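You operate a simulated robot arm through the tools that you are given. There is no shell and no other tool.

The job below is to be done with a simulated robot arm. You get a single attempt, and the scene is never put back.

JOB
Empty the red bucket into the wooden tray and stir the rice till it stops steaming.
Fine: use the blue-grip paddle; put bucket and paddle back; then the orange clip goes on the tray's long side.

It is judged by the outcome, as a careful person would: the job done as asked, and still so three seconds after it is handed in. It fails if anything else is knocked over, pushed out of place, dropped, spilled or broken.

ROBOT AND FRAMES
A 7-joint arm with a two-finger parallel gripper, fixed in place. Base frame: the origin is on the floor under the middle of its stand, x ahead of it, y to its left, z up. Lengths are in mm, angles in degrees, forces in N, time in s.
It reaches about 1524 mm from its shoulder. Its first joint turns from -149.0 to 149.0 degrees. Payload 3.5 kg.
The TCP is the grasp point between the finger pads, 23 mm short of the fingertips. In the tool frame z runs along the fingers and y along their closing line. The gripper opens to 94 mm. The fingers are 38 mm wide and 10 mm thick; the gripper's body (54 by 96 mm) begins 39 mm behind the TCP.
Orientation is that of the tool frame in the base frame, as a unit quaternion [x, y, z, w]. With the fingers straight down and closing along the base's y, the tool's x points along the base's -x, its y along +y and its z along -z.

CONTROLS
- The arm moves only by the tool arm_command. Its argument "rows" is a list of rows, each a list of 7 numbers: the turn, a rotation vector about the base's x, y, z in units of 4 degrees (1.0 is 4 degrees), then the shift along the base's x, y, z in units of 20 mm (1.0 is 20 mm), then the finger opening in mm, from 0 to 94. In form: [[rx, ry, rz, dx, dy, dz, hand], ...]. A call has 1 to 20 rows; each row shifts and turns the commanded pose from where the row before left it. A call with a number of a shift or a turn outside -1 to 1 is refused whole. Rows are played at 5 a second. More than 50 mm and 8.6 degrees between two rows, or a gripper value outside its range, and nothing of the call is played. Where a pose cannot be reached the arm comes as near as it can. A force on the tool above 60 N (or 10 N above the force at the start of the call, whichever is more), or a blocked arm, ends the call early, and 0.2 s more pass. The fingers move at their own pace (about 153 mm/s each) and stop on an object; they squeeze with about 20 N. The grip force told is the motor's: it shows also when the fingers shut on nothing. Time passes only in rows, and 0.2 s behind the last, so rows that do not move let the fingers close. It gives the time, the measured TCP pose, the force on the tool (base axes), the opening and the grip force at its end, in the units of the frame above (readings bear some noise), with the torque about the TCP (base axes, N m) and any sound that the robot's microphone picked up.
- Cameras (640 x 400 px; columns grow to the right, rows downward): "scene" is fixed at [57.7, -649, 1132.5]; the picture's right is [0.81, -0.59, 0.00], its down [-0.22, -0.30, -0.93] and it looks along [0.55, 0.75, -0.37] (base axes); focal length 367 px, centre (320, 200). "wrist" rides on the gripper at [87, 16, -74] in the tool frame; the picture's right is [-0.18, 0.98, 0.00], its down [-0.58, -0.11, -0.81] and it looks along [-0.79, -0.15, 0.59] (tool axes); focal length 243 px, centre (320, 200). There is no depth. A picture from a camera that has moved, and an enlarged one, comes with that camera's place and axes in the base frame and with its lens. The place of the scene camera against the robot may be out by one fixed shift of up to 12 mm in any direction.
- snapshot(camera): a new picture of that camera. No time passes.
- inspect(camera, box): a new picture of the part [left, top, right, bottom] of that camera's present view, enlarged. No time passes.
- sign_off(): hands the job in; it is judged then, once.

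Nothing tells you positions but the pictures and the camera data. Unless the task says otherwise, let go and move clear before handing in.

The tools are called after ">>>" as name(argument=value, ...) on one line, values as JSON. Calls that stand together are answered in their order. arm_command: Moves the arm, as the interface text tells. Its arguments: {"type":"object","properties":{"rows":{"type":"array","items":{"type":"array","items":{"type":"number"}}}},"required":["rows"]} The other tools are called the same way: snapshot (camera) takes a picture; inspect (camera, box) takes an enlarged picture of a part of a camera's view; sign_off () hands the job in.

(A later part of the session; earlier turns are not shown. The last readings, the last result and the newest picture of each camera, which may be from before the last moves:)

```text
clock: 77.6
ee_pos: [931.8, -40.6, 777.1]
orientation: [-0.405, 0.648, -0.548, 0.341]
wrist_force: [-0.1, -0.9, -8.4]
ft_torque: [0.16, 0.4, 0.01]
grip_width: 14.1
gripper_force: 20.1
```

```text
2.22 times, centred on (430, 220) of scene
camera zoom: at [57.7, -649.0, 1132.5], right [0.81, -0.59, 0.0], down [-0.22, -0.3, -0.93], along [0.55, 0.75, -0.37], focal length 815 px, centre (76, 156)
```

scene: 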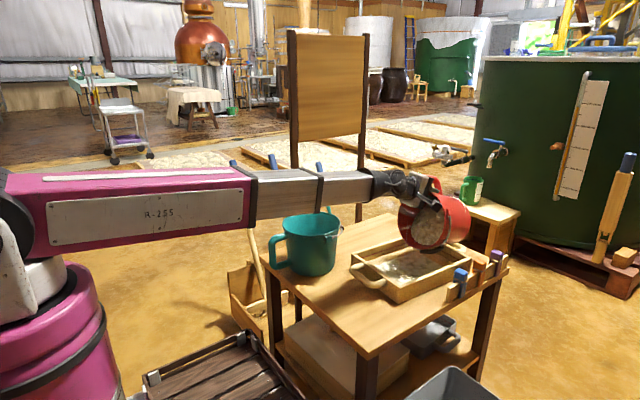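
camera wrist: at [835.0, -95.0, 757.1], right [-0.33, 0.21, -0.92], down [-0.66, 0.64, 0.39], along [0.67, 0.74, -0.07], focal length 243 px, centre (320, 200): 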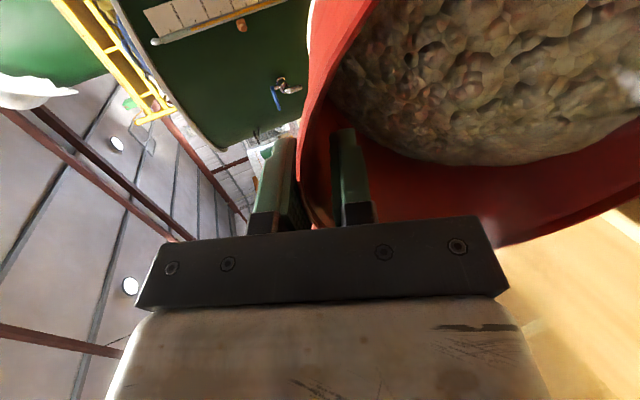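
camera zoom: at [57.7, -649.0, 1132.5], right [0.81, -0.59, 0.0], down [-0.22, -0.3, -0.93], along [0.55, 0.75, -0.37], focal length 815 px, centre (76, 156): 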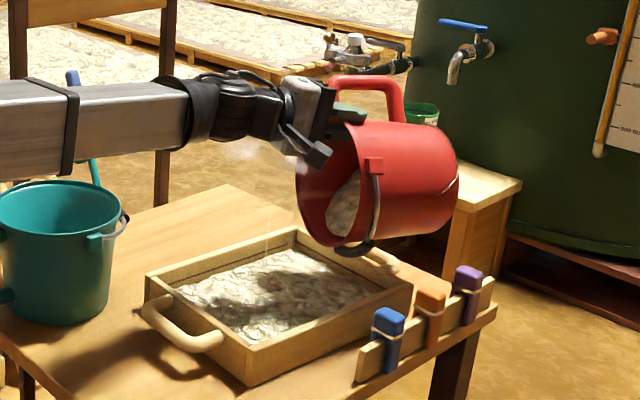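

The bucket's mouth is still over the tray. I'm tilting further past horizontal, keeping clear of the teal jug.

>>> arm_command(rows=[[-0.2, -0.4, 0, -0.1, 0.03, 0.1, 0], [-0.33, -0.67, 0, -0.18, 0.06, 0.1, 0], [-0.33, -0.67, 0, -0.18, 0.06, 0.1, 0], [-0.33, -0.67, 0, -0.18, 0.06, 0.1, 0], [-0.33, -0.67, 0, -0.18, 0.06, 0.1, 0], [-0.33, -0.67, 0, -0.18, 0.06, 0.1, 0], [-0.33, -0.67, 0, -0.18, 0.06, 0.1, 0], [0, 0, 0, 0, 0, 0, 0]])

>>> inspect(camera="scene", box=[340, 130, 520, 310])

>>> snapshot(camera="wrist")

```text
clock: 79.4
ee_pos: [907.7, -33.2, 793.0]
orientation: [0.339, -0.544, 0.652, -0.405]
wrist_force: [-0.5, -0.3, -2.8]
ft_torque: [0.06, 0.2, 0.0]
grip_width: 13.6
gripper_force: 19.6
```

```text
2.22 times, centred on (430, 220) of scene
camera zoom: at [57.7, -649.0, 1132.5], right [0.81, -0.59, 0.0], down [-0.22, -0.3, -0.93], along [0.55, 0.75, -0.37], focal length 815 px, centre (76, 156)
```

zoom: 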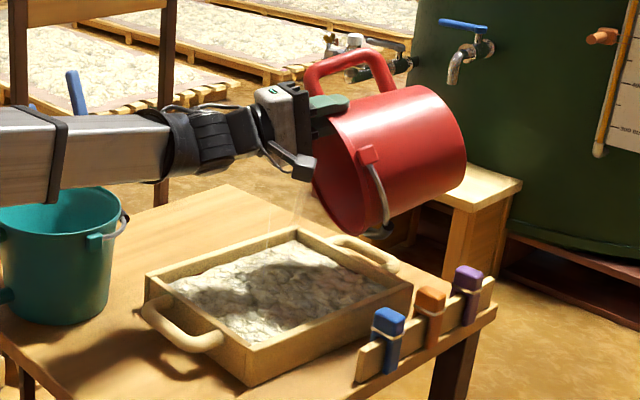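

```text
taken
camera wrist: at [805.7, -80.4, 763.4], right [0.24, 0.09, -0.97], down [-0.47, 0.88, -0.04], along [0.85, 0.47, 0.25], focal length 243 px, centre (320, 200)
```

wrist: 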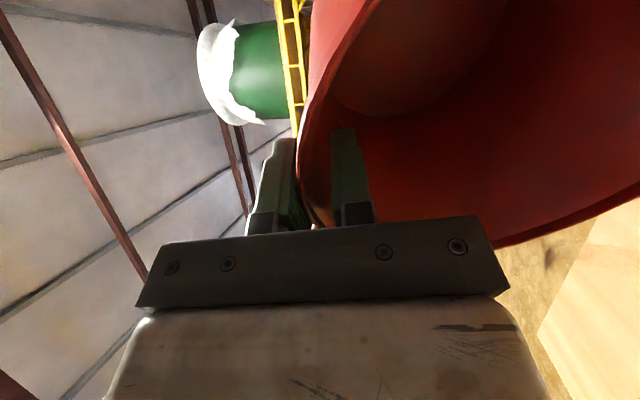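

The load dropped to 2.8 N and the inside looks bare. I'm verifying the interior up close.

>>> inspect(camera="wrist", box=[290, 0, 640, 240])

>>> inspect(camera="scene", box=[340, 220, 500, 320])

```text
1.67 times, centred on (465, 120) of wrist
camera zoom: at [805.7, -80.4, 763.4], right [0.24, 0.09, -0.97], down [-0.47, 0.88, -0.04], along [0.85, 0.47, 0.25], focal length 404 px, centre (78, 333)
```

zoom: 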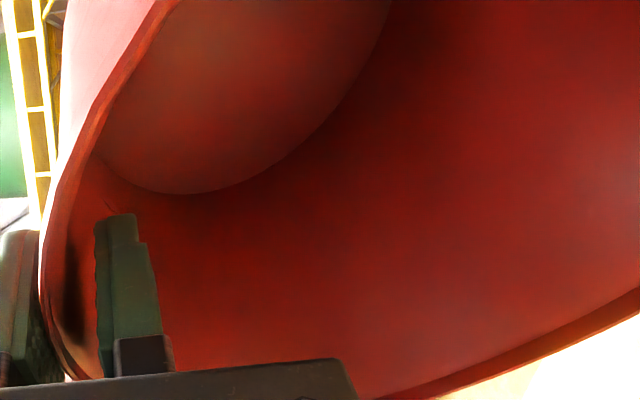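

```text
4.00 times, centred on (420, 270) of scene
camera zoom: at [57.7, -649.0, 1132.5], right [0.81, -0.59, 0.0], down [-0.22, -0.3, -0.93], along [0.55, 0.75, -0.37], focal length 1467 px, centre (-80, -80)
```

zoom: 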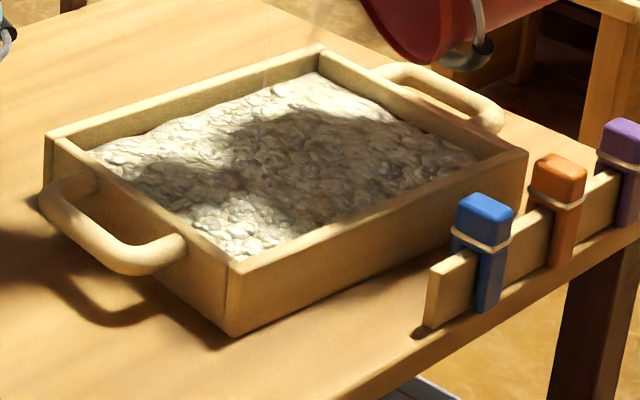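

The bucket is empty and all the rice is in the tray with none on the table. I'm raising the bucket and rotating it back upright, staying high so it can't touch the tray.

>>> arm_command(rows=[[0, 0, 0, 0, 0, 0.5, 0], [0, 0, 0, 0, 0, 1, 0], [0, 0, 0, 0, 0, 1, 0], [0.2, 0.44, 0, 0, 0, 1, 0], [0.43, 0.88, 0, 0, 0, 0.5, 0], [0.43, 0.88, 0, 0, 0, 0, 0], [0.43, 0.88, 0, 0, 0, 0, 0], [0.43, 0.88, 0, 0, 0, 0, 0], [0.43, 0.88, 0, 0, 0, 0, 0], [0.43, 0.88, 0, 0, 0, 0, 0], [0.43, 0.88, 0, 0, 0, 0, 0], [0.43, 0.88, 0, 0, 0, 0, 0], [0.43, 0.88, 0, 0, 0, 0, 0], [0.43, 0.88, 0, 0, 0, 0, 0], [0.43, 0.88, 0, 0, 0, 0, 0], [0.43, 0.88, 0, 0, 0, 0, 0], [0.43, 0.88, 0, 0, 0, 0, 0], [0, 0, 0, 0, 0, 0, 0]])

>>> snapshot(camera="scene")

```text
clock: 83.2
ee_pos: [907.3, -34.0, 871.3]
orientation: [-0.486, 0.777, -0.34, 0.21]
wrist_force: [-0.2, 0.1, -3.0]
ft_torque: [0.01, 0.02, 0.0]
grip_width: 14.2
gripper_force: 19.8
```

```text
taken
```

scene: 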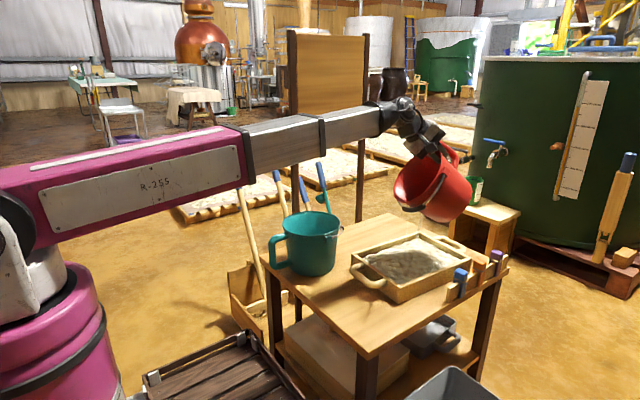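

It's coming upright smoothly. I'm finishing the rotation while carrying the empty bucket back toward its spot.

>>> arm_command(rows=[[0.43, 0.88, 0, 0, 0, 0, 0], [0.43, 0.88, 0, 0.2, 0.3, -0.1, 0], [0.43, 0.88, 0, 0.4, 0.6, -0.2, 0], [0.43, 0.88, 0, 0.5, 0.8, -0.2, 0], [0.43, 0.88, 0, 0.5, 0.8, -0.2, 0], [0.43, 0.88, 0, 0.5, 0.8, -0.2, 0], [0.43, 0.88, 0, 0.5, 0.8, -0.2, 0], [0.43, 0.88, 0, 0.5, 0.8, -0.2, 0], [0.43, 0.88, 0, 0.5, 0.8, -0.2, 0], [0.43, 0.88, 0, 0.5, 0.8, -0.2, 0], [0.43, 0.88, 0, 0.5, 0.8, -0.2, 0], [0.43, 0.88, 0, 0.5, 0.8, -0.2, 0], [0.43, 0.88, 0, 0.5, 0.8, -0.2, 0], [0, 0, 0, 0.5, 0.8, -0.2, 0], [0, 0, 0, 0.4, 0.7, -0.2, 0], [0, 0, 0, 0.2, 0.5, 0, 0], [0, 0, 0, 0, 0, 0, 0]])

>>> snapshot(camera="scene")

>>> snapshot(camera="wrist")

```text
clock: 86.8
ee_pos: [1040.5, 183.9, 817.8]
orientation: [-0.532, 0.846, 0.026, -0.018]
wrist_force: [0.6, 0.0, -3.4]
ft_torque: [-0.11, -0.14, -0.01]
grip_width: 14.2
gripper_force: 19.8
```

```text
taken
```

scene: 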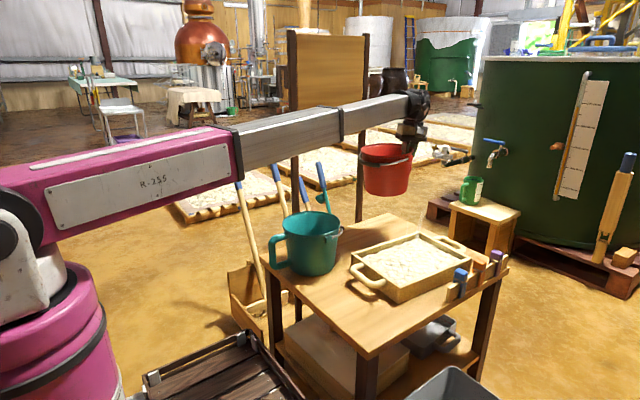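

```text
taken
camera wrist: at [993.4, 111.7, 893.3], right [-0.8, 0.59, 0.06], down [0.4, 0.45, 0.8], along [0.44, 0.66, -0.6], focal length 243 px, centre (320, 200)
```

wrist: 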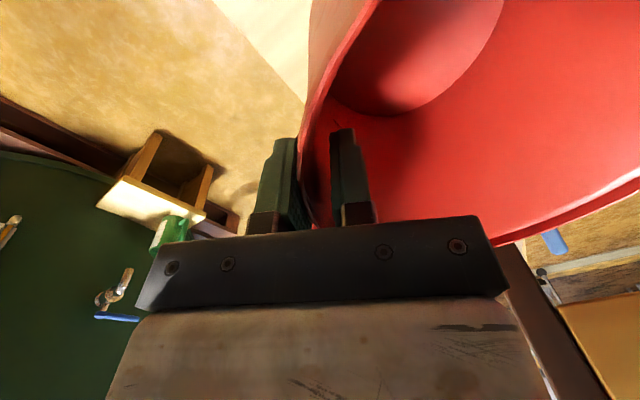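

The bucket is nearly above its spot. I'm checking that it is upright.

>>> inspect(camera="scene", box=[340, 80, 480, 220])

```text
2.86 times, centred on (410, 150) of scene
camera zoom: at [57.7, -649.0, 1132.5], right [0.81, -0.59, 0.0], down [-0.22, -0.3, -0.93], along [0.55, 0.75, -0.37], focal length 1048 px, centre (63, 343)
```

zoom: 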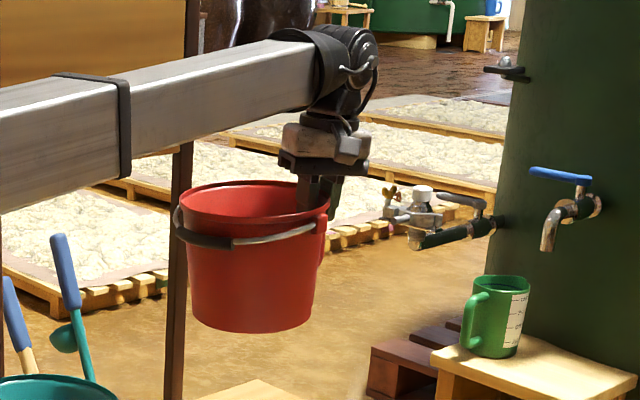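

It's upright. I'm aligning exactly with the original grip pose and descending to just above the table.

>>> arm_command(rows=[[0.18, 0.39, 0, 0.08, 0.5, -0.3, 0], [0, 0, 0, 0.08, 0.48, -0.8, 0], [0, 0, 0, 0, 0, -1, 0], [0, 0, 0, 0, 0, -1, 0], [0, 0, 0, 0, 0, -1, 0], [0, 0, 0, 0, 0, -1, 0], [0, 0, 0, 0, 0, -1, 0], [0, 0, 0, 0, 0, -1, 0], [0, 0, 0, 0, 0, -0.7, 0], [0, 0, 0, 0, 0, -0.4, 0], [0, 0, 0, 0, 0, 0, 0]])

>>> inspect(camera="scene", box=[340, 130, 480, 250])

```text
clock: 89.2
ee_pos: [1045.4, 204.3, 653.8]
orientation: [-0.531, 0.846, 0.04, -0.026]
wrist_force: [0.8, 1.0, -2.8]
ft_torque: [-0.09, -0.15, -0.01]
grip_width: 14.1
gripper_force: 20.3
```

```text
3.33 times, centred on (410, 190) of scene
camera zoom: at [57.7, -649.0, 1132.5], right [0.81, -0.59, 0.0], down [-0.22, -0.3, -0.93], along [0.55, 0.75, -0.37], focal length 1223 px, centre (20, 233)
```

zoom: 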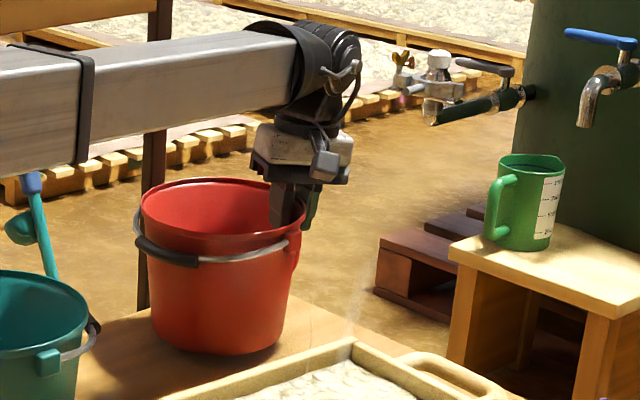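

It's about 18 mm above the table. I'm lowering gently until it touches.

>>> arm_command(rows=[[0, 0, 0, 0, 0, -0.25, 0], [0, 0, 0, 0, 0, -0.25, 0], [0, 0, 0, 0, 0, -0.2, 0], [0, 0, 0, 0, 0, 0, 0]])

>>> inspect(camera="scene", box=[340, 130, 480, 250])

```text
clock: 90.2
ee_pos: [1044.5, 204.9, 639.4]
orientation: [-0.531, 0.846, 0.04, -0.026]
wrist_force: [0.0, -0.4, -3.2]
ft_torque: [-0.1, -0.16, -0.01]
grip_width: 13.8
gripper_force: 19.6
```

```text
3.33 times, centred on (410, 190) of scene
camera zoom: at [57.7, -649.0, 1132.5], right [0.81, -0.59, 0.0], down [-0.22, -0.3, -0.93], along [0.55, 0.75, -0.37], focal length 1223 px, centre (20, 233)
```

zoom: 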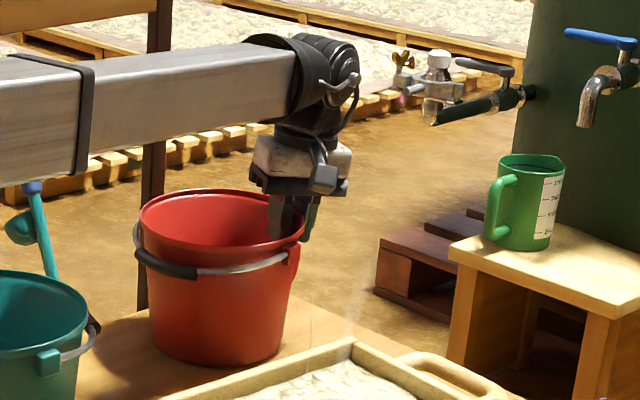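

It's nearly down and matches the original picture. I'm lowering a few more millimetres to contact.

>>> arm_command(rows=[[0, 0, 0, 0, 0, -0.1, 0], [0, 0, 0, 0, 0, -0.1, 0], [0, 0, 0, 0, 0, 0, 0]])

```text
clock: 91.0
ee_pos: [1045.1, 204.1, 635.3]
orientation: [-0.53, 0.846, 0.039, -0.025]
wrist_force: [2.6, -1.8, 5.6]
ft_torque: [-0.04, 0.65, 0.06]
grip_width: 14.1
gripper_force: 20.0
```

It's in contact with the table. I'm opening the fingers and rising straight up.

>>> arm_command(rows=[[0, 0, 0, 0, 0, 0, 25], [0, 0, 0, 0, 0, 0, 45], [0, 0, 0, 0, 0, 0, 60], [0, 0, 0, 0.04, -0.02, 0.4, 60], [0, 0, 0, 0.09, -0.04, 1, 60], [0, 0, 0, 0.09, -0.04, 1, 60], [0, 0, 0, 0.09, -0.04, 1, 60], [0, 0, 0, 0.09, -0.04, 1, 60], [0, 0, 0, 0, 0, 1, 60], [0, 0, 0, 0, 0, 1, 60], [0, 0, 0, 0, -0.5, 1, 60], [0, 0, 0, 0, -1, 1, 60], [0, 0, 0, 0, -1, 1, 94], [0, 0, 0, 0, -1, 1, 94], [0, 0, 0, 0, 0, 0, 94]])

>>> snapshot(camera="wrist")

>>> snapshot(camera="scene")

```text
clock: 94.2
ee_pos: [1054.2, 131.3, 844.8]
orientation: [-0.53, 0.846, 0.039, -0.026]
wrist_force: [-0.3, 0.2, -0.4]
ft_torque: [0.0, 0.0, 0.01]
grip_width: 93.9
gripper_force: 0.0
```

```text
taken
camera wrist: at [1007.0, 56.8, 920.7], right [-0.8, 0.59, 0.09], down [0.42, 0.44, 0.79], along [0.43, 0.67, -0.6], focal length 243 px, centre (320, 200)
```

wrist: 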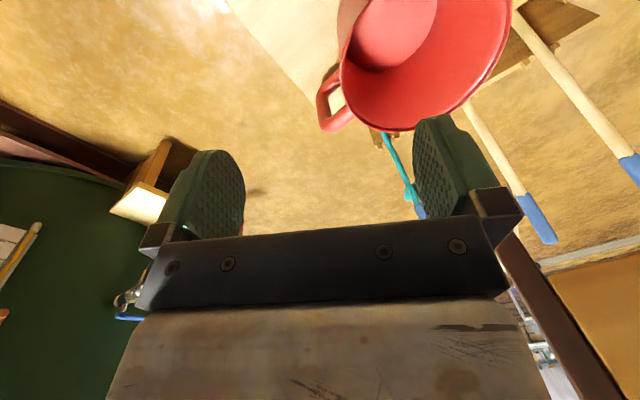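

```text
taken
```

scene: 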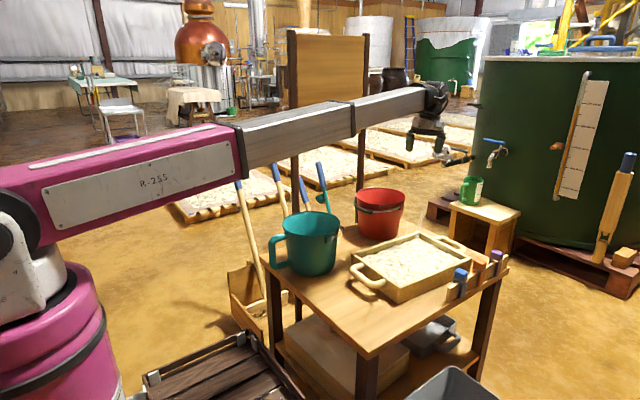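

The bucket is back. I'm comparing its place and the tray's with the original pictures.

>>> inspect(camera="scene", box=[350, 180, 410, 245])

>>> inspect(camera="scene", box=[330, 210, 510, 320])

```text
6.15 times, centred on (380, 212) of scene
camera zoom: at [57.7, -649.0, 1132.5], right [0.81, -0.59, 0.0], down [-0.22, -0.3, -0.93], along [0.55, 0.75, -0.37], focal length 2257 px, centre (-49, 123)
```

zoom: 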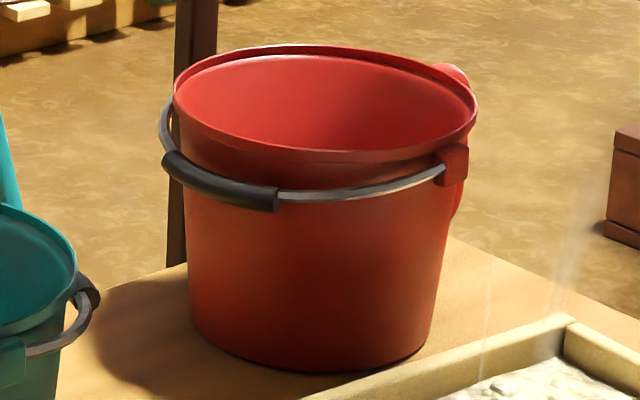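

```text
3.56 times, centred on (420, 265) of scene
camera zoom: at [57.7, -649.0, 1132.5], right [0.81, -0.59, 0.0], down [-0.22, -0.3, -0.93], along [0.55, 0.75, -0.37], focal length 1304 px, centre (-36, -31)
```

zoom: 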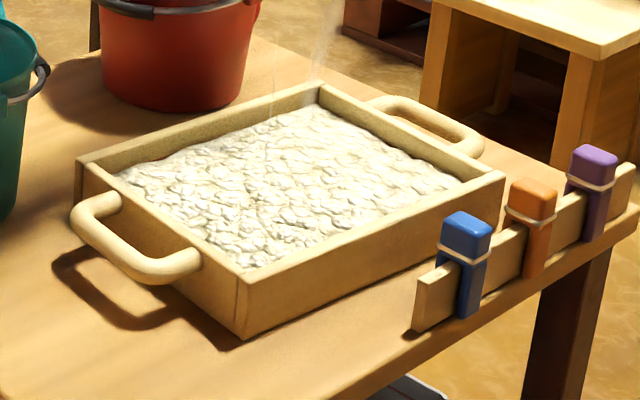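

The bucket sits exactly where it was, while the tray is about 18 mm too far along +x, which I'll correct later. Next is the paddle: I'm retracting in front of the board and turning the wrist so the camera will be on top for the side approach.

>>> arm_command(rows=[[0, 0, -0.5, -0.5, 0, 0, 94], [-0.29, -0.62, -1, -1, 0, 0, 94], [-0.29, -0.62, -1, -1, 0, 0, 94], [0, 0, -1, -1, 0, 0, 94], [0, 0, -1, -1, 0, 0, 94], [0, 0, -1, -1, 0, 0, 94], [0, 0, -1, -1, 0, 0, 94], [0, 0, -1, -1, 0, 0, 94], [0, 0, -1, -1, 0, 0, 94], [0, 0, -1, -1, 0, 0, 94], [0, 0, -1, -1, 0, 0, 94], [0, 0, -1, -1, 0, 0, 94], [0, 0, -1, -1, 0, 0, 94], [0, 0, -1, -1, 0, 0, 94], [0, 0, -1, -1, 0, 0, 94], [0, 0, -1, -1, 0, 0, 94], [0, 0, -1, -1, 0, 0, 94], [0, 0, -1, -1, 0, 0, 94], [0, 0, -1, -1, 0, 0, 94], [0, 0, -1, -1, 0, 0, 94]])

>>> arm_command(rows=[[0, 0, -1, -0.7, 0.3, 0, 94], [0, 0, -1, -0.7, 0.5, 0, 94], [0, 0, -1, -0.7, 0.7, 0, 94], [0, 0, -1, -0.6, 0.8, 0, 94], [0, 0, -1, -0.5, 0.8, 0, 94], [0, 0, -1, -0.4, 0.8, 0, 94], [0, 0, -1, -0.4, 0.8, 0, 94], [0, 0, -1, -0.4, 0.8, 0, 94], [0, 0, -1, -0.4, 0.8, 0, 94], [0, 0, -1, -0.4, 0.8, 0, 94], [0, 0, -1, -0.4, 0.9, 0, 94], [0, 0, -1, -0.4, 0.9, 0, 94], [0, 0, -1, -0.3, 0.9, 0, 94], [0, 0, -1, -0.2, 0.9, 0, 94], [0, 0, -1, 0, 0.9, 0, 94], [0, 0, -1, 0.2, 0.9, 0, 94], [0, 0, -1, 0.3, 0.9, 0, 94], [0, 0, -1, 0.4, 0.9, 0, 94]])

>>> snapshot(camera="scene")

```text
clock: 98.4
ee_pos: [662.1, 131.3, 844.2]
orientation: [0.121, 0.993, -0.001, 0.004]
wrist_force: [0.5, -0.8, 0.1]
ft_torque: [-0.01, 0.01, 0.01]
grip_width: 94.1
gripper_force: 0.1
```

```text
clock: 102.2
ee_pos: [551.3, 416.8, 843.6]
orientation: [0.681, 0.732, -0.003, 0.004]
wrist_force: [0.3, 0.0, 0.2]
ft_torque: [-0.02, 0.0, -0.02]
grip_width: 93.9
gripper_force: 0.0
```

```text
taken
```

scene: 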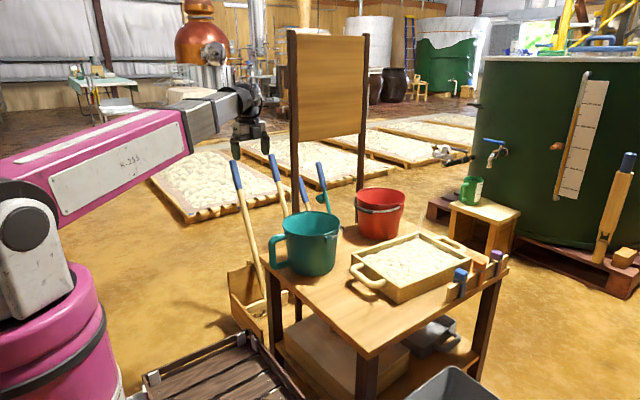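

The arm is clear to the left of the board. I'm tilting the fingers up toward +y so they point at the tool rack, with the camera above.

>>> arm_command(rows=[[0.5, 0.04, 0, 0, 0.3, 0, 94], [0.997, 0.073, 0, 0.1, 0.6, 0, 94], [0.997, 0.073, 0, 0.1, 0.8, 0, 94], [0.997, 0.073, 0, 0.1, 0.8, 0, 94], [0.997, 0.073, 0, 0.1, 0.8, 0, 94], [0.997, 0.073, 0, 0.1, 0.8, 0, 94], [0.997, 0.073, 0, 0.1, 0.8, 0, 94], [0.997, 0.073, 0, 0.1, 0.8, 0, 94], [0.997, 0.073, 0, 0.1, 0.8, 0, 94], [0.997, 0.073, 0, 0.1, 0.8, 0, 94], [0.997, 0.073, 0, 0.1, 0.8, 0, 94], [0.997, 0.073, 0, 0.1, 0.8, 0, 94], [0.997, 0.073, 0, 0.1, 0.8, 0, 94], [0.997, 0.073, 0, 0.1, 0.8, 0, 94], [0.997, 0.073, 0, 0.1, 0.6, 0, 94], [0.997, 0.073, 0, 0, 0.3, 0, 94], [0.997, 0.073, 0, 0, 0, 0, 94]])

>>> snapshot(camera="wrist")

>>> snapshot(camera="scene")

```text
clock: 105.8
ee_pos: [579.6, 644.6, 844.6]
orientation: [0.572, 0.616, 0.368, -0.397]
wrist_force: [-0.4, -0.7, 0.2]
ft_torque: [0.0, 0.02, 0.03]
grip_width: 94.0
gripper_force: 0.0
```

```text
taken
camera wrist: at [596.6, 613.7, 953.5], right [0.99, 0.0, -0.17], down [-0.04, -0.98, -0.2], along [-0.16, 0.2, -0.97], focal length 243 px, centre (320, 200)
```

wrist: 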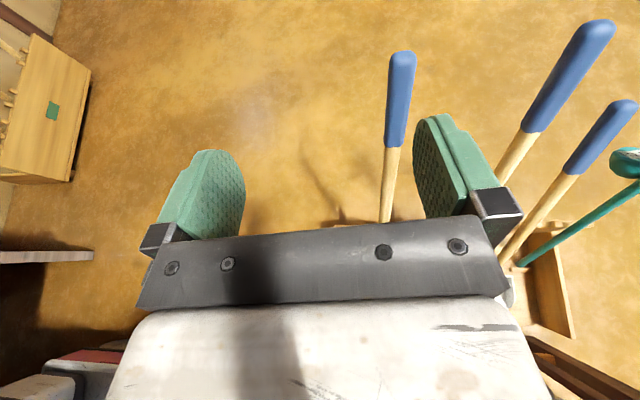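

```text
taken
```

scene: 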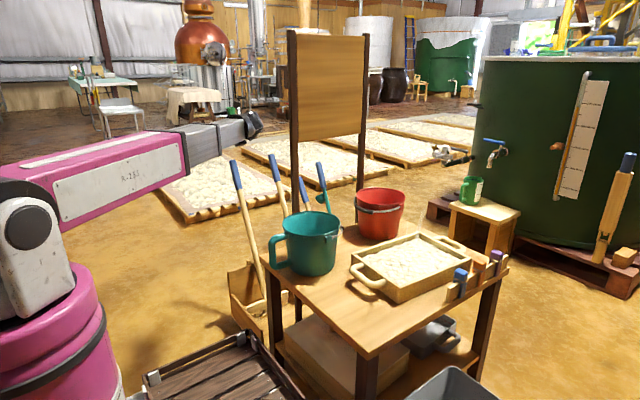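

I have all four handles in view; the paddle is the second from the left, its grip near (860, 830). I'm moving above and in front of it, at a height that clears every handle top, turning slightly to keep the forearm off the post.

>>> arm_command(rows=[[0, 0, -0.25, 0.5, 0.2, 0, 94], [0, 0, -0.25, 0.9, 0.3, 0, 94], [0, 0, -0.25, 1, 0.3, 0, 94], [0, 0, -0.25, 1, 0.3, 0, 94], [0, 0, -0.25, 1, 0.3, 0, 94], [0, 0, -0.25, 1, 0.3, 0, 94], [0, 0, -0.25, 1, 0.3, 0, 94], [0, 0, -0.25, 1, 0.3, 0, 94], [0, 0, -0.25, 1, 0.3, 0, 94], [0, 0, -0.25, 1, 0.3, 0, 94], [0, 0, -0.25, 1, 0.3, 0, 94], [0, 0, -0.25, 1, 0.3, 0, 94], [0, 0, -0.25, 1, 0.3, 0, 94], [0, 0, -0.25, 1, 0.3, 0, 94], [0, 0, -0.25, 0.9, 0.3, 0, 94], [0, 0, 0, 0.4, 0.2, 0, 94], [0, 0, 0, 0, 0, 0, 94]])

>>> snapshot(camera="wrist")

>>> snapshot(camera="scene")

```text
clock: 109.4
ee_pos: [873.9, 737.7, 844.3]
orientation: [0.648, 0.536, 0.417, -0.345]
wrist_force: [-0.9, 0.5, -0.1]
ft_torque: [-0.02, 0.0, -0.02]
grip_width: 93.9
gripper_force: 0.1
```

```text
taken
camera wrist: at [883.0, 702.3, 953.7], right [0.95, -0.26, -0.17], down [-0.29, -0.94, -0.19], along [-0.11, 0.23, -0.97], focal length 243 px, centre (320, 200)
```

wrist: 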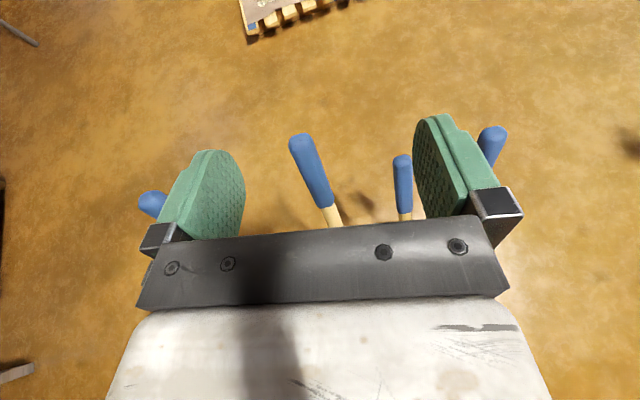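

```text
taken
```

scene: 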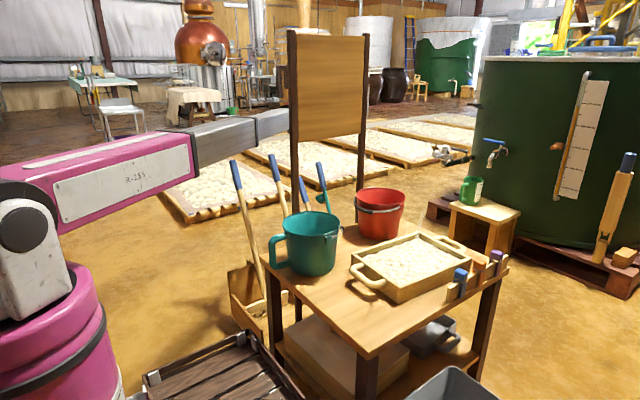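

The paddle's grip is between the open fingers in view. I'm enlarging to triangulate it precisely with the last view.

>>> inspect(camera="wrist", box=[260, 120, 420, 230])

```text
3.64 times, centred on (340, 175) of wrist
camera zoom: at [883.0, 702.3, 953.7], right [0.95, -0.26, -0.17], down [-0.29, -0.94, -0.19], along [-0.11, 0.23, -0.97], focal length 882 px, centre (247, 291)
```

zoom: 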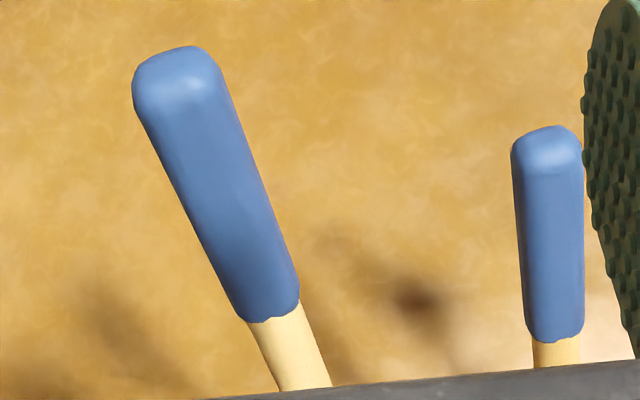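

Triangulated: the grip's lower end is at (848, 778, 577) and its top at (852, 839, 698), and my fingers already sit perpendicular to the shaft. I'm descending to a pre-grasp point 90 mm in front of the lower half of the blue grip.

>>> arm_command(rows=[[0, 0, 0, -0.5, -0.4, 0, 94], [0, 0, 0, -0.8, -0.6, -0.3, 94], [0, 0, 0, -0.7, -0.45, -0.8, 94], [0, 0, 0, 0, 0, -1, 94], [0, 0, 0, 0, 0, -1, 94], [0, 0, 0, 0, 0, -1, 94], [0, 0, 0, 0, 0, -1, 80], [0, 0, 0, 0, 0, -1, 70], [0, 0, 0, 0, 0, -1, 70], [0, 0, 0, 0, 0, -1, 70], [0, 0, 0, 0, 0, -1, 70], [0, 0, 0, 0, 0, -1, 70], [0, 0, 0, 0, 0, -0.3, 70], [0, 0, 0, 0, 0, 0, 70]])

>>> snapshot(camera="wrist")

>>> snapshot(camera="scene")

```text
clock: 112.4
ee_pos: [832.9, 708.1, 634.9]
orientation: [0.648, 0.536, 0.417, -0.345]
wrist_force: [0.4, 0.2, 0.4]
ft_torque: [0.0, -0.02, 0.04]
grip_width: 69.9
gripper_force: 0.1
```

```text
taken
camera wrist: at [842.3, 673.0, 745.3], right [0.95, -0.26, -0.17], down [-0.29, -0.94, -0.19], along [-0.11, 0.23, -0.97], focal length 243 px, centre (320, 200)
```

wrist: 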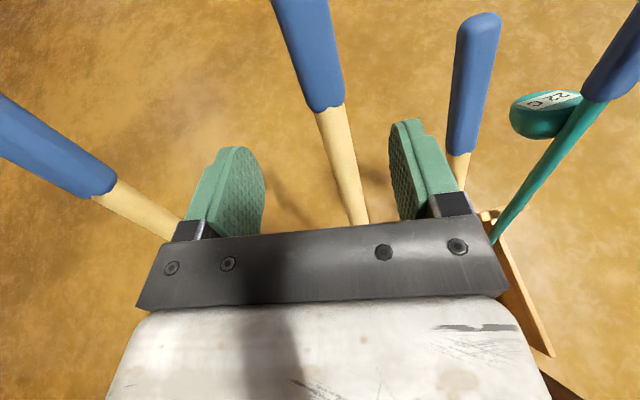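

```text
taken
```

scene: 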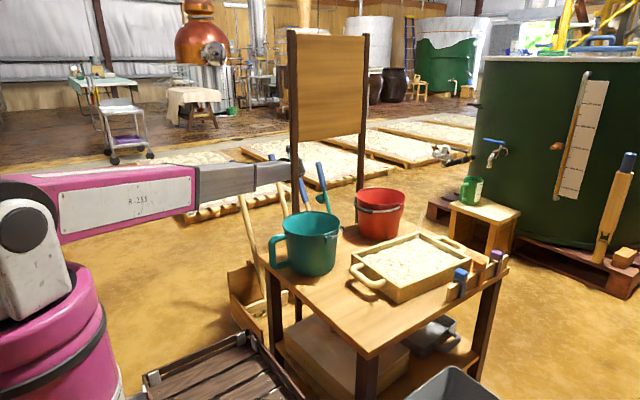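

The grip is centred between the fingers. I'm advancing the last 90 mm and closing on the blue grip.

>>> arm_command(rows=[[0, 0, 0, 0.128, 0.67, -0.31, 70], [0, 0, 0, 0.128, 0.67, -0.31, 70], [0, 0, 0, 0.128, 0.67, -0.31, 70], [0, 0, 0, 0.128, 0.67, -0.31, 70], [0, 0, 0, 0.128, 0.67, -0.31, 70], [0, 0, 0, 0.128, 0.67, -0.31, 70], [0, 0, 0, 0, 0, 0, 70]])

>>> snapshot(camera="wrist")

```text
clock: 114.0
ee_pos: [848.4, 786.7, 599.0]
orientation: [0.647, 0.536, 0.417, -0.345]
wrist_force: [0.0, 0.4, -0.8]
ft_torque: [-0.03, 0.04, -0.02]
grip_width: 69.6
gripper_force: 0.1
```

```text
taken
camera wrist: at [857.7, 752.9, 708.3], right [0.95, -0.26, -0.17], down [-0.29, -0.94, -0.19], along [-0.11, 0.23, -0.97], focal length 243 px, centre (320, 200)
```

wrist: 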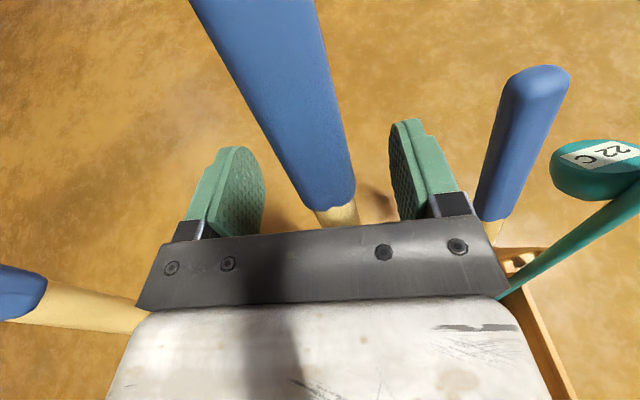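

The blue grip lies between the pads. I'm closing on it.

>>> arm_command(rows=[[0, 0, 0, 0, 0, 0, 45], [0, 0, 0, 0, 0, 0, 20], [0, 0, 0, 0, 0, 0, 5], [0, 0, 0, 0, 0, 0, 5]])

>>> snapshot(camera="wrist")

```text
clock: 115.0
ee_pos: [850.4, 787.0, 598.0]
orientation: [0.648, 0.537, 0.417, -0.344]
wrist_force: [1.2, 0.3, 0.9]
ft_torque: [-0.43, -0.7, 0.53]
grip_width: 37.3
gripper_force: 19.5
```

```text
taken
camera wrist: at [857.6, 753.0, 708.5], right [0.95, -0.26, -0.17], down [-0.29, -0.94, -0.19], along [-0.11, 0.23, -0.97], focal length 243 px, centre (320, 200)
```

wrist: 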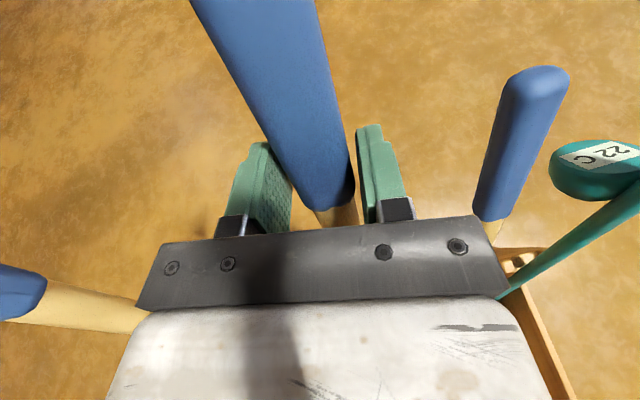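

The fingers hold the grip but with a twist of about 1 N·m about the finger axis, so the pads are a few degrees off the shaft. I'm rolling the gripper slightly to relieve it.

>>> arm_command(rows=[[-0.086, -0.447, 0.207, 0, 0, 0, 5], [-0.086, -0.447, 0.207, 0, 0, 0, 5], [0, 0, 0, 0, 0, 0, 5]])

```text
clock: 115.8
ee_pos: [848.6, 788.1, 598.2]
orientation: [0.63, 0.558, 0.429, -0.328]
wrist_force: [0.0, -3.6, -0.1]
ft_torque: [0.17, -0.31, 0.67]
grip_width: 34.6
gripper_force: 19.6
```

Better. I'm rolling another 2° and re-reading.

>>> arm_command(rows=[[-0.086, -0.447, 0.207, 0, 0, 0, 5], [0, 0, 0, 0, 0, 0, 5]])

>>> snapshot(camera="wrist")

```text
clock: 116.4
ee_pos: [848.7, 787.2, 597.9]
orientation: [0.62, 0.568, 0.435, -0.322]
wrist_force: [-2.8, -2.0, 2.3]
ft_torque: [0.69, 1.17, -0.13]
grip_width: 35.3
gripper_force: 20.0
```

```text
taken
camera wrist: at [848.9, 755.4, 709.9], right [0.97, -0.22, -0.07], down [-0.23, -0.95, -0.2], along [-0.03, 0.21, -0.98], focal length 243 px, centre (320, 200)
```

wrist: 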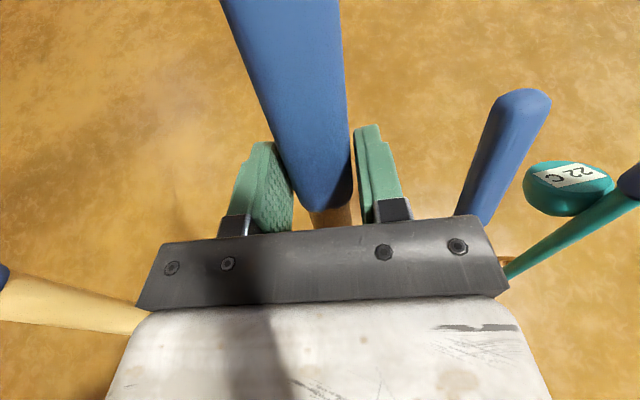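

That went slightly past, so I'm easing back 1°.

>>> arm_command(rows=[[0.05, 0.27, -0.12, 0, 0, 0, 5], [0, 0, 0, 0, 0, 0, 5]])

```text
clock: 117.0
ee_pos: [848.0, 788.0, 598.6]
orientation: [0.624, 0.564, 0.43, -0.327]
wrist_force: [-2.7, -3.8, 4.9]
ft_torque: [-0.24, 0.66, 0.25]
grip_width: 34.4
gripper_force: 20.1
```

The grip is settled with little residual twist; this pose, about (848, 788, 599), is my return reference. I'm lifting straight up, starting slowly.

>>> arm_command(rows=[[0, 0, 0, 0, 0, 0.2, 5], [0, 0, 0, 0, 0, 0.3, 5], [0, 0, 0, 0, 0, 0.5, 5], [0, 0, 0, 0, 0, 0.5, 5], [0, 0, 0, 0, 0, 0.5, 5], [0, 0, 0, 0, 0, 0, 5]])

>>> snapshot(camera="wrist")

>>> snapshot(camera="scene")

```text
clock: 118.4
ee_pos: [848.2, 786.9, 637.9]
orientation: [0.625, 0.564, 0.43, -0.327]
wrist_force: [-0.5, 0.4, -3.0]
ft_torque: [0.38, 0.01, 0.01]
grip_width: 30.9
gripper_force: 19.8
```

```text
taken
camera wrist: at [850.7, 755.1, 749.1], right [0.97, -0.23, -0.09], down [-0.24, -0.95, -0.2], along [-0.04, 0.22, -0.98], focal length 243 px, centre (320, 200)
```

wrist: 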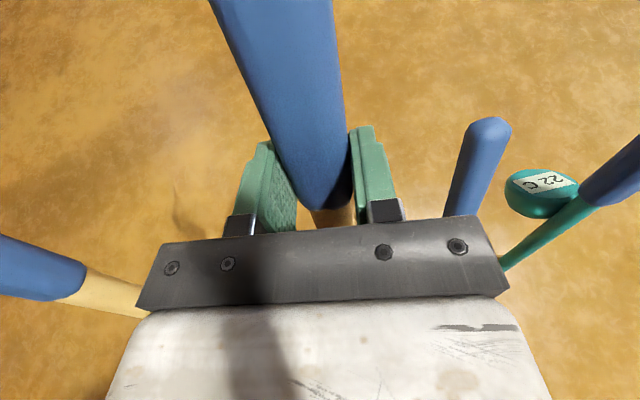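

```text
taken
```

scene: 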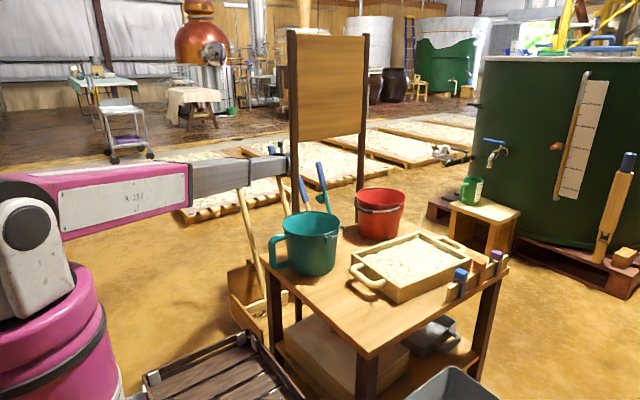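

The paddle is free: about 3 N, small torque, well held. I'm lifting it straight up out of the rack.

>>> arm_command(rows=[[0, 0, 0, 0, 0, 0.5, 5], [0, 0, 0, 0, 0, 0.8, 5], [0, 0, 0, 0, 0, 1, 5], [0, 0, 0, 0, 0, 1, 5], [0, 0, 0, 0, 0, 1, 5], [0, 0, 0, 0, 0, 1, 5], [0, 0, 0, 0, 0, 1, 5], [0, 0, 0, 0, 0, 1, 5], [0, 0, 0, 0, 0, 1, 5], [0, 0, 0, 0, 0, 1, 5], [0, 0, 0, 0, 0, 1, 5], [0, 0, 0, 0, 0, 1, 5], [0, 0, 0, 0, 0, 1, 5], [0, 0, 0, 0, 0, 1, 5], [0, 0, 0, 0, 0, 1, 5], [0, 0, 0, 0, 0, 1, 5], [0, 0, 0, 0, 0, 1, 5], [0, 0, 0, 0, 0, 1, 5], [0, 0, 0, 0, 0, 0.6, 5], [0, 0, 0, 0, 0, 0, 5]])

>>> snapshot(camera="scene")

>>> snapshot(camera="wrist")

```text
clock: 122.6
ee_pos: [848.6, 787.7, 995.9]
orientation: [0.626, 0.562, 0.431, -0.326]
wrist_force: [-0.1, 0.1, -3.5]
ft_torque: [0.43, 0.02, 0.0]
grip_width: 31.1
gripper_force: 20.1
```

```text
taken
```

scene: 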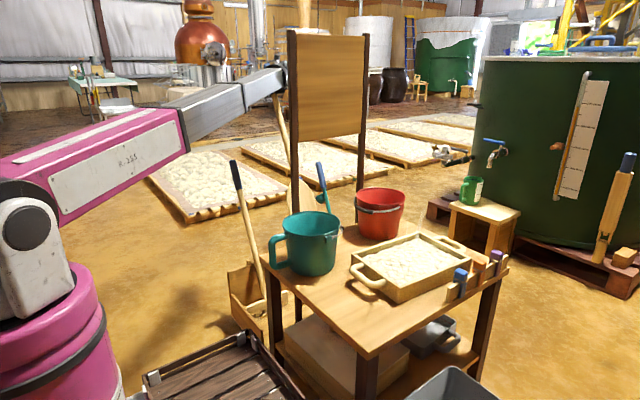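

```text
taken
camera wrist: at [851.2, 755.0, 1106.9], right [0.97, -0.23, -0.09], down [-0.24, -0.95, -0.2], along [-0.04, 0.22, -0.98], focal length 243 px, centre (320, 200)
```

wrist: 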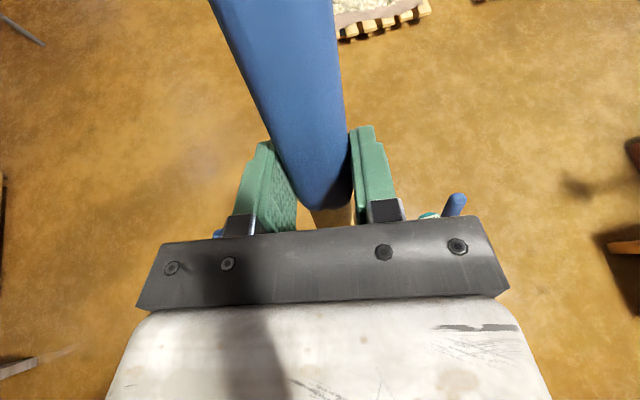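

The paddle is clear of the rack. I'm raising it further while swinging it to hang vertical, high enough to pass over the handles and the teal jug.

>>> arm_command(rows=[[0, 0, 0, 0, 0, 0.5, 5], [0.2, 0, 0, 0, 0, 1, 5], [0.4, 0, 0, 0, 0, 1, 5], [0.4, 0, 0, 0, 0, 1, 5], [0.4, 0, 0, 0, 0, 1, 5], [0.4, 0, 0, 0, 0, 1, 5], [0.4, 0, 0, 0, 0, 1, 5], [0.4, 0, 0, 0, 0, 1, 5], [0.4, 0, 0, 0, 0, 1, 5], [0.4, 0, 0, 0, 0, 1, 5], [0.4, 0, 0, 0, 0, 1, 5], [0.4, 0, 0, 0, 0, 1, 5], [0.4, 0, 0, 0, 0, 1, 5], [0.4, 0, 0, 0, 0, 1, 5], [0.4, 0, 0, 0, 0, 1, 5], [0.4, 0, 0, 0, 0, 1, 5], [0.4, 0, 0, 0, 0, 1, 5], [0.4, 0, 0, 0, 0, 1, 5], [0.3, 0, 0, 0, 0, 0.7, 5], [0, 0, 0, 0, 0, 0, 5]])

>>> snapshot(camera="scene")

```text
clock: 126.8
ee_pos: [848.1, 788.2, 1360.9]
orientation: [0.528, 0.444, 0.553, -0.467]
wrist_force: [-0.1, -0.6, -3.5]
ft_torque: [-0.1, 0.01, 0.01]
grip_width: 31.1
gripper_force: 20.1
```

```text
taken
```

scene: 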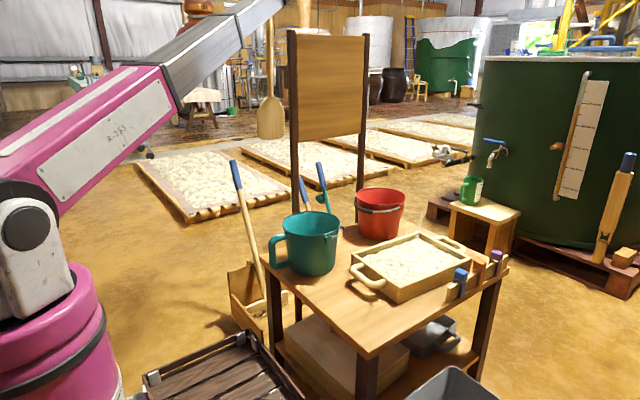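

The paddle hangs vertically with its blade about 590 mm below my grip. I'm carrying it high around the front of the board's post.

>>> arm_command(rows=[[0, 0, 0, -0.3, -0.2, 0, 5], [0, 0, 0, -0.6, -0.4, 0, 5], [0, 0, 0, -0.9, -0.6, 0, 5], [0, 0, 0, -1, -0.7, 0, 5], [0, 0, 0, -1, -0.7, 0, 5], [0, 0, 0, -1, -0.7, 0, 5], [0, 0, 0, -1, -0.7, 0, 5], [0, 0, 0, -1, -0.7, 0, 5], [0, 0, 0, -1, -0.7, 0, 5], [0, 0, 0, -1, -0.7, 0, 5], [0, 0, 0, -1, -0.7, 0, 5], [0, 0, 0, -1, -0.7, 0, 5], [0, 0, 0, -1, -0.7, 0, 5], [0, 0, 0, -1, -0.8, 0, 5], [0, 0, 0, -1, -0.8, 0, 5], [0, 0, 0, -0.8, -0.9, 0, 5], [0, 0, 0, -0.5, -0.9, 0, 5], [0, 0, 0, -0.2, -0.9, 0, 5], [0, 0, 0, 0, -0.9, 0, 5], [0, 0, 0, 0, -0.9, 0, 5]])

>>> snapshot(camera="scene")

```text
clock: 131.0
ee_pos: [542.4, 502.1, 1360.6]
orientation: [0.529, 0.444, 0.553, -0.467]
wrist_force: [0.6, 0.4, -3.1]
ft_torque: [-0.12, -0.04, -0.01]
grip_width: 30.9
gripper_force: 20.5
```

```text
taken
```

scene: 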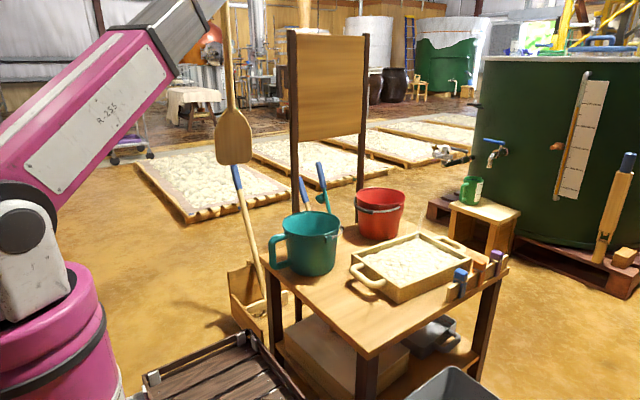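

It's clear of the rack and post. I'm continuing past the board's front toward the tray side.

>>> arm_command(rows=[[0, 0, 0, 0, -1, 0, 5], [0, 0, 0, 0, -1, 0, 5], [0, 0, 0, 0, -1, 0, 5], [0, 0, 0, 0, -1, 0, 5], [0, 0, 0, 0, -1, 0, 5], [0, 0, 0, 0, -1, 0, 5], [0, 0, 0, 0, -1, 0, 5], [0, 0, 0, 0, -1, 0, 5], [0, 0, 0, 0, -1, 0, 5], [0, 0, 0, 0, -1, 0, 5], [0, 0, 0, 0, -1, 0, 5], [0, 0, 0, 0.1, -1, 0, 5], [0, 0, 0, 0.3, -1, 0, 5], [0, 0, 0, 0.5, -1, 0, 5], [0, 0, 0, 0.7, -1, 0, 5], [0, 0, 0, 0.8, -1, 0, 5], [0, 0, 0, 0.9, -1, 0, 5], [0, 0, 0, 1, -1, 0, 5], [0, 0, 0, 1, -0.9, 0, 5], [0, 0, 0, 1, -0.8, 0, 5]])

>>> arm_command(rows=[[0, 0, 0, 1, -0.8, 0, 5], [0, 0, 0, 1, -0.8, 0, 5], [0, 0, 0, 1, -0.8, 0, 5], [0, 0, 0, 1, -0.8, 0, 5], [0, 0, 0, 1, -0.7, 0, 5], [0, 0, 0, 1, -0.6, 0, 5], [0, 0, 0, 1, -0.5, 0, 5], [0, 0, 0, 0.8, -0.2, 0, 5], [0, 0, 0, 0.5, 0, 0, 5], [0, 0, 0, 0.2, 0, 0, 5], [0, 0, 0, 0, 0, 0, 5]])

>>> snapshot(camera="scene")

>>> snapshot(camera="wrist")

```text
clock: 135.2
ee_pos: [669.2, 107.6, 1361.1]
orientation: [0.529, 0.445, 0.552, -0.467]
wrist_force: [-0.2, 0.2, -3.4]
ft_torque: [-0.11, 0.0, 0.01]
grip_width: 31.0
gripper_force: 19.5
```

```text
clock: 137.6
ee_pos: [838.6, 3.8, 1359.9]
orientation: [0.53, 0.444, 0.553, -0.466]
wrist_force: [-0.9, -0.3, -3.6]
ft_torque: [-0.1, 0.01, 0.02]
grip_width: 30.8
gripper_force: 20.4
```

```text
taken
```

scene: 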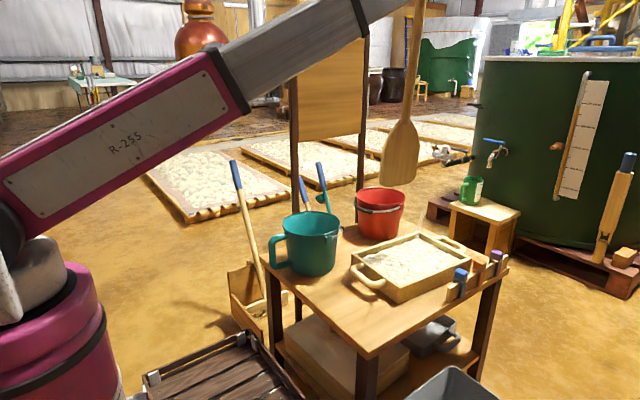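

```text
taken
camera wrist: at [841.1, -76.6, 1443.2], right [0.97, -0.16, -0.19], down [-0.24, -0.75, -0.62], along [-0.04, 0.64, -0.76], focal length 243 px, centre (320, 200)
```

wrist: 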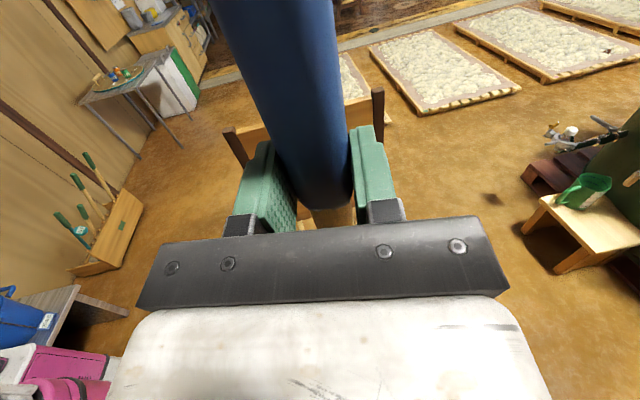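

The paddle is over the bench. I'm straightening it by about 3°, centring it over the tray and lowering until the blade is just above the walls.

>>> arm_command(rows=[[-0.4, 0, 0, 0.3, -0.1, -0.3, 5], [-0.45, 0, 0, 0.5, -0.15, -0.6, 5], [0, 0, 0, 0.5, -0.15, -1, 5], [0, 0, 0, 0.4, -0.15, -1, 5], [0, 0, 0, 0.1, -0.05, -1, 5], [0, 0, 0, 0, 0, -1, 5], [0, 0, 0, 0, 0, -1, 5], [0, 0, 0, 0, 0, -1, 5], [0, 0, 0, 0, 0, -1, 5], [0, 0, 0, 0, 0, -1, 5], [0, 0, 0, 0, 0, -0.6, 5], [0, 0, 0, 0, 0, -0.3, 5], [0, 0, 0, 0, 0, 0, 5]])

>>> snapshot(camera="scene")

>>> inspect(camera="scene", box=[340, 150, 500, 310])

```text
clock: 140.4
ee_pos: [874.3, -6.4, 1164.0]
orientation: [0.543, 0.46, 0.539, -0.451]
wrist_force: [0.2, 0.0, -2.6]
ft_torque: [-0.05, -0.02, 0.02]
grip_width: 30.8
gripper_force: 19.5
```

```text
taken
```

scene: 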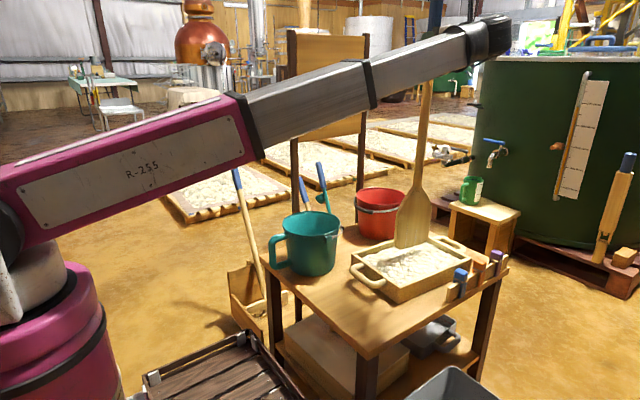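

```text
2.50 times, centred on (420, 230) of scene
camera zoom: at [57.7, -649.0, 1132.5], right [0.81, -0.59, 0.0], down [-0.22, -0.3, -0.93], along [0.55, 0.75, -0.37], focal length 917 px, centre (70, 125)
```

zoom: 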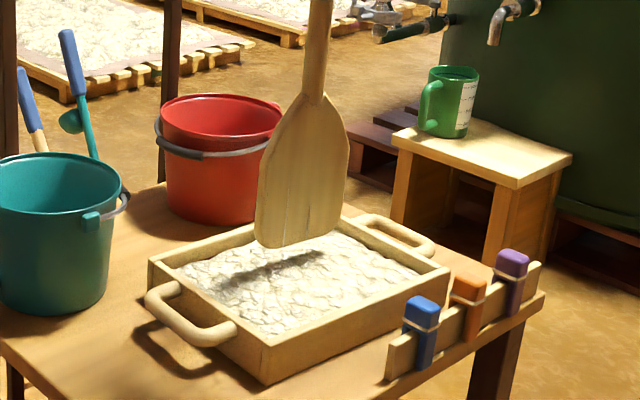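

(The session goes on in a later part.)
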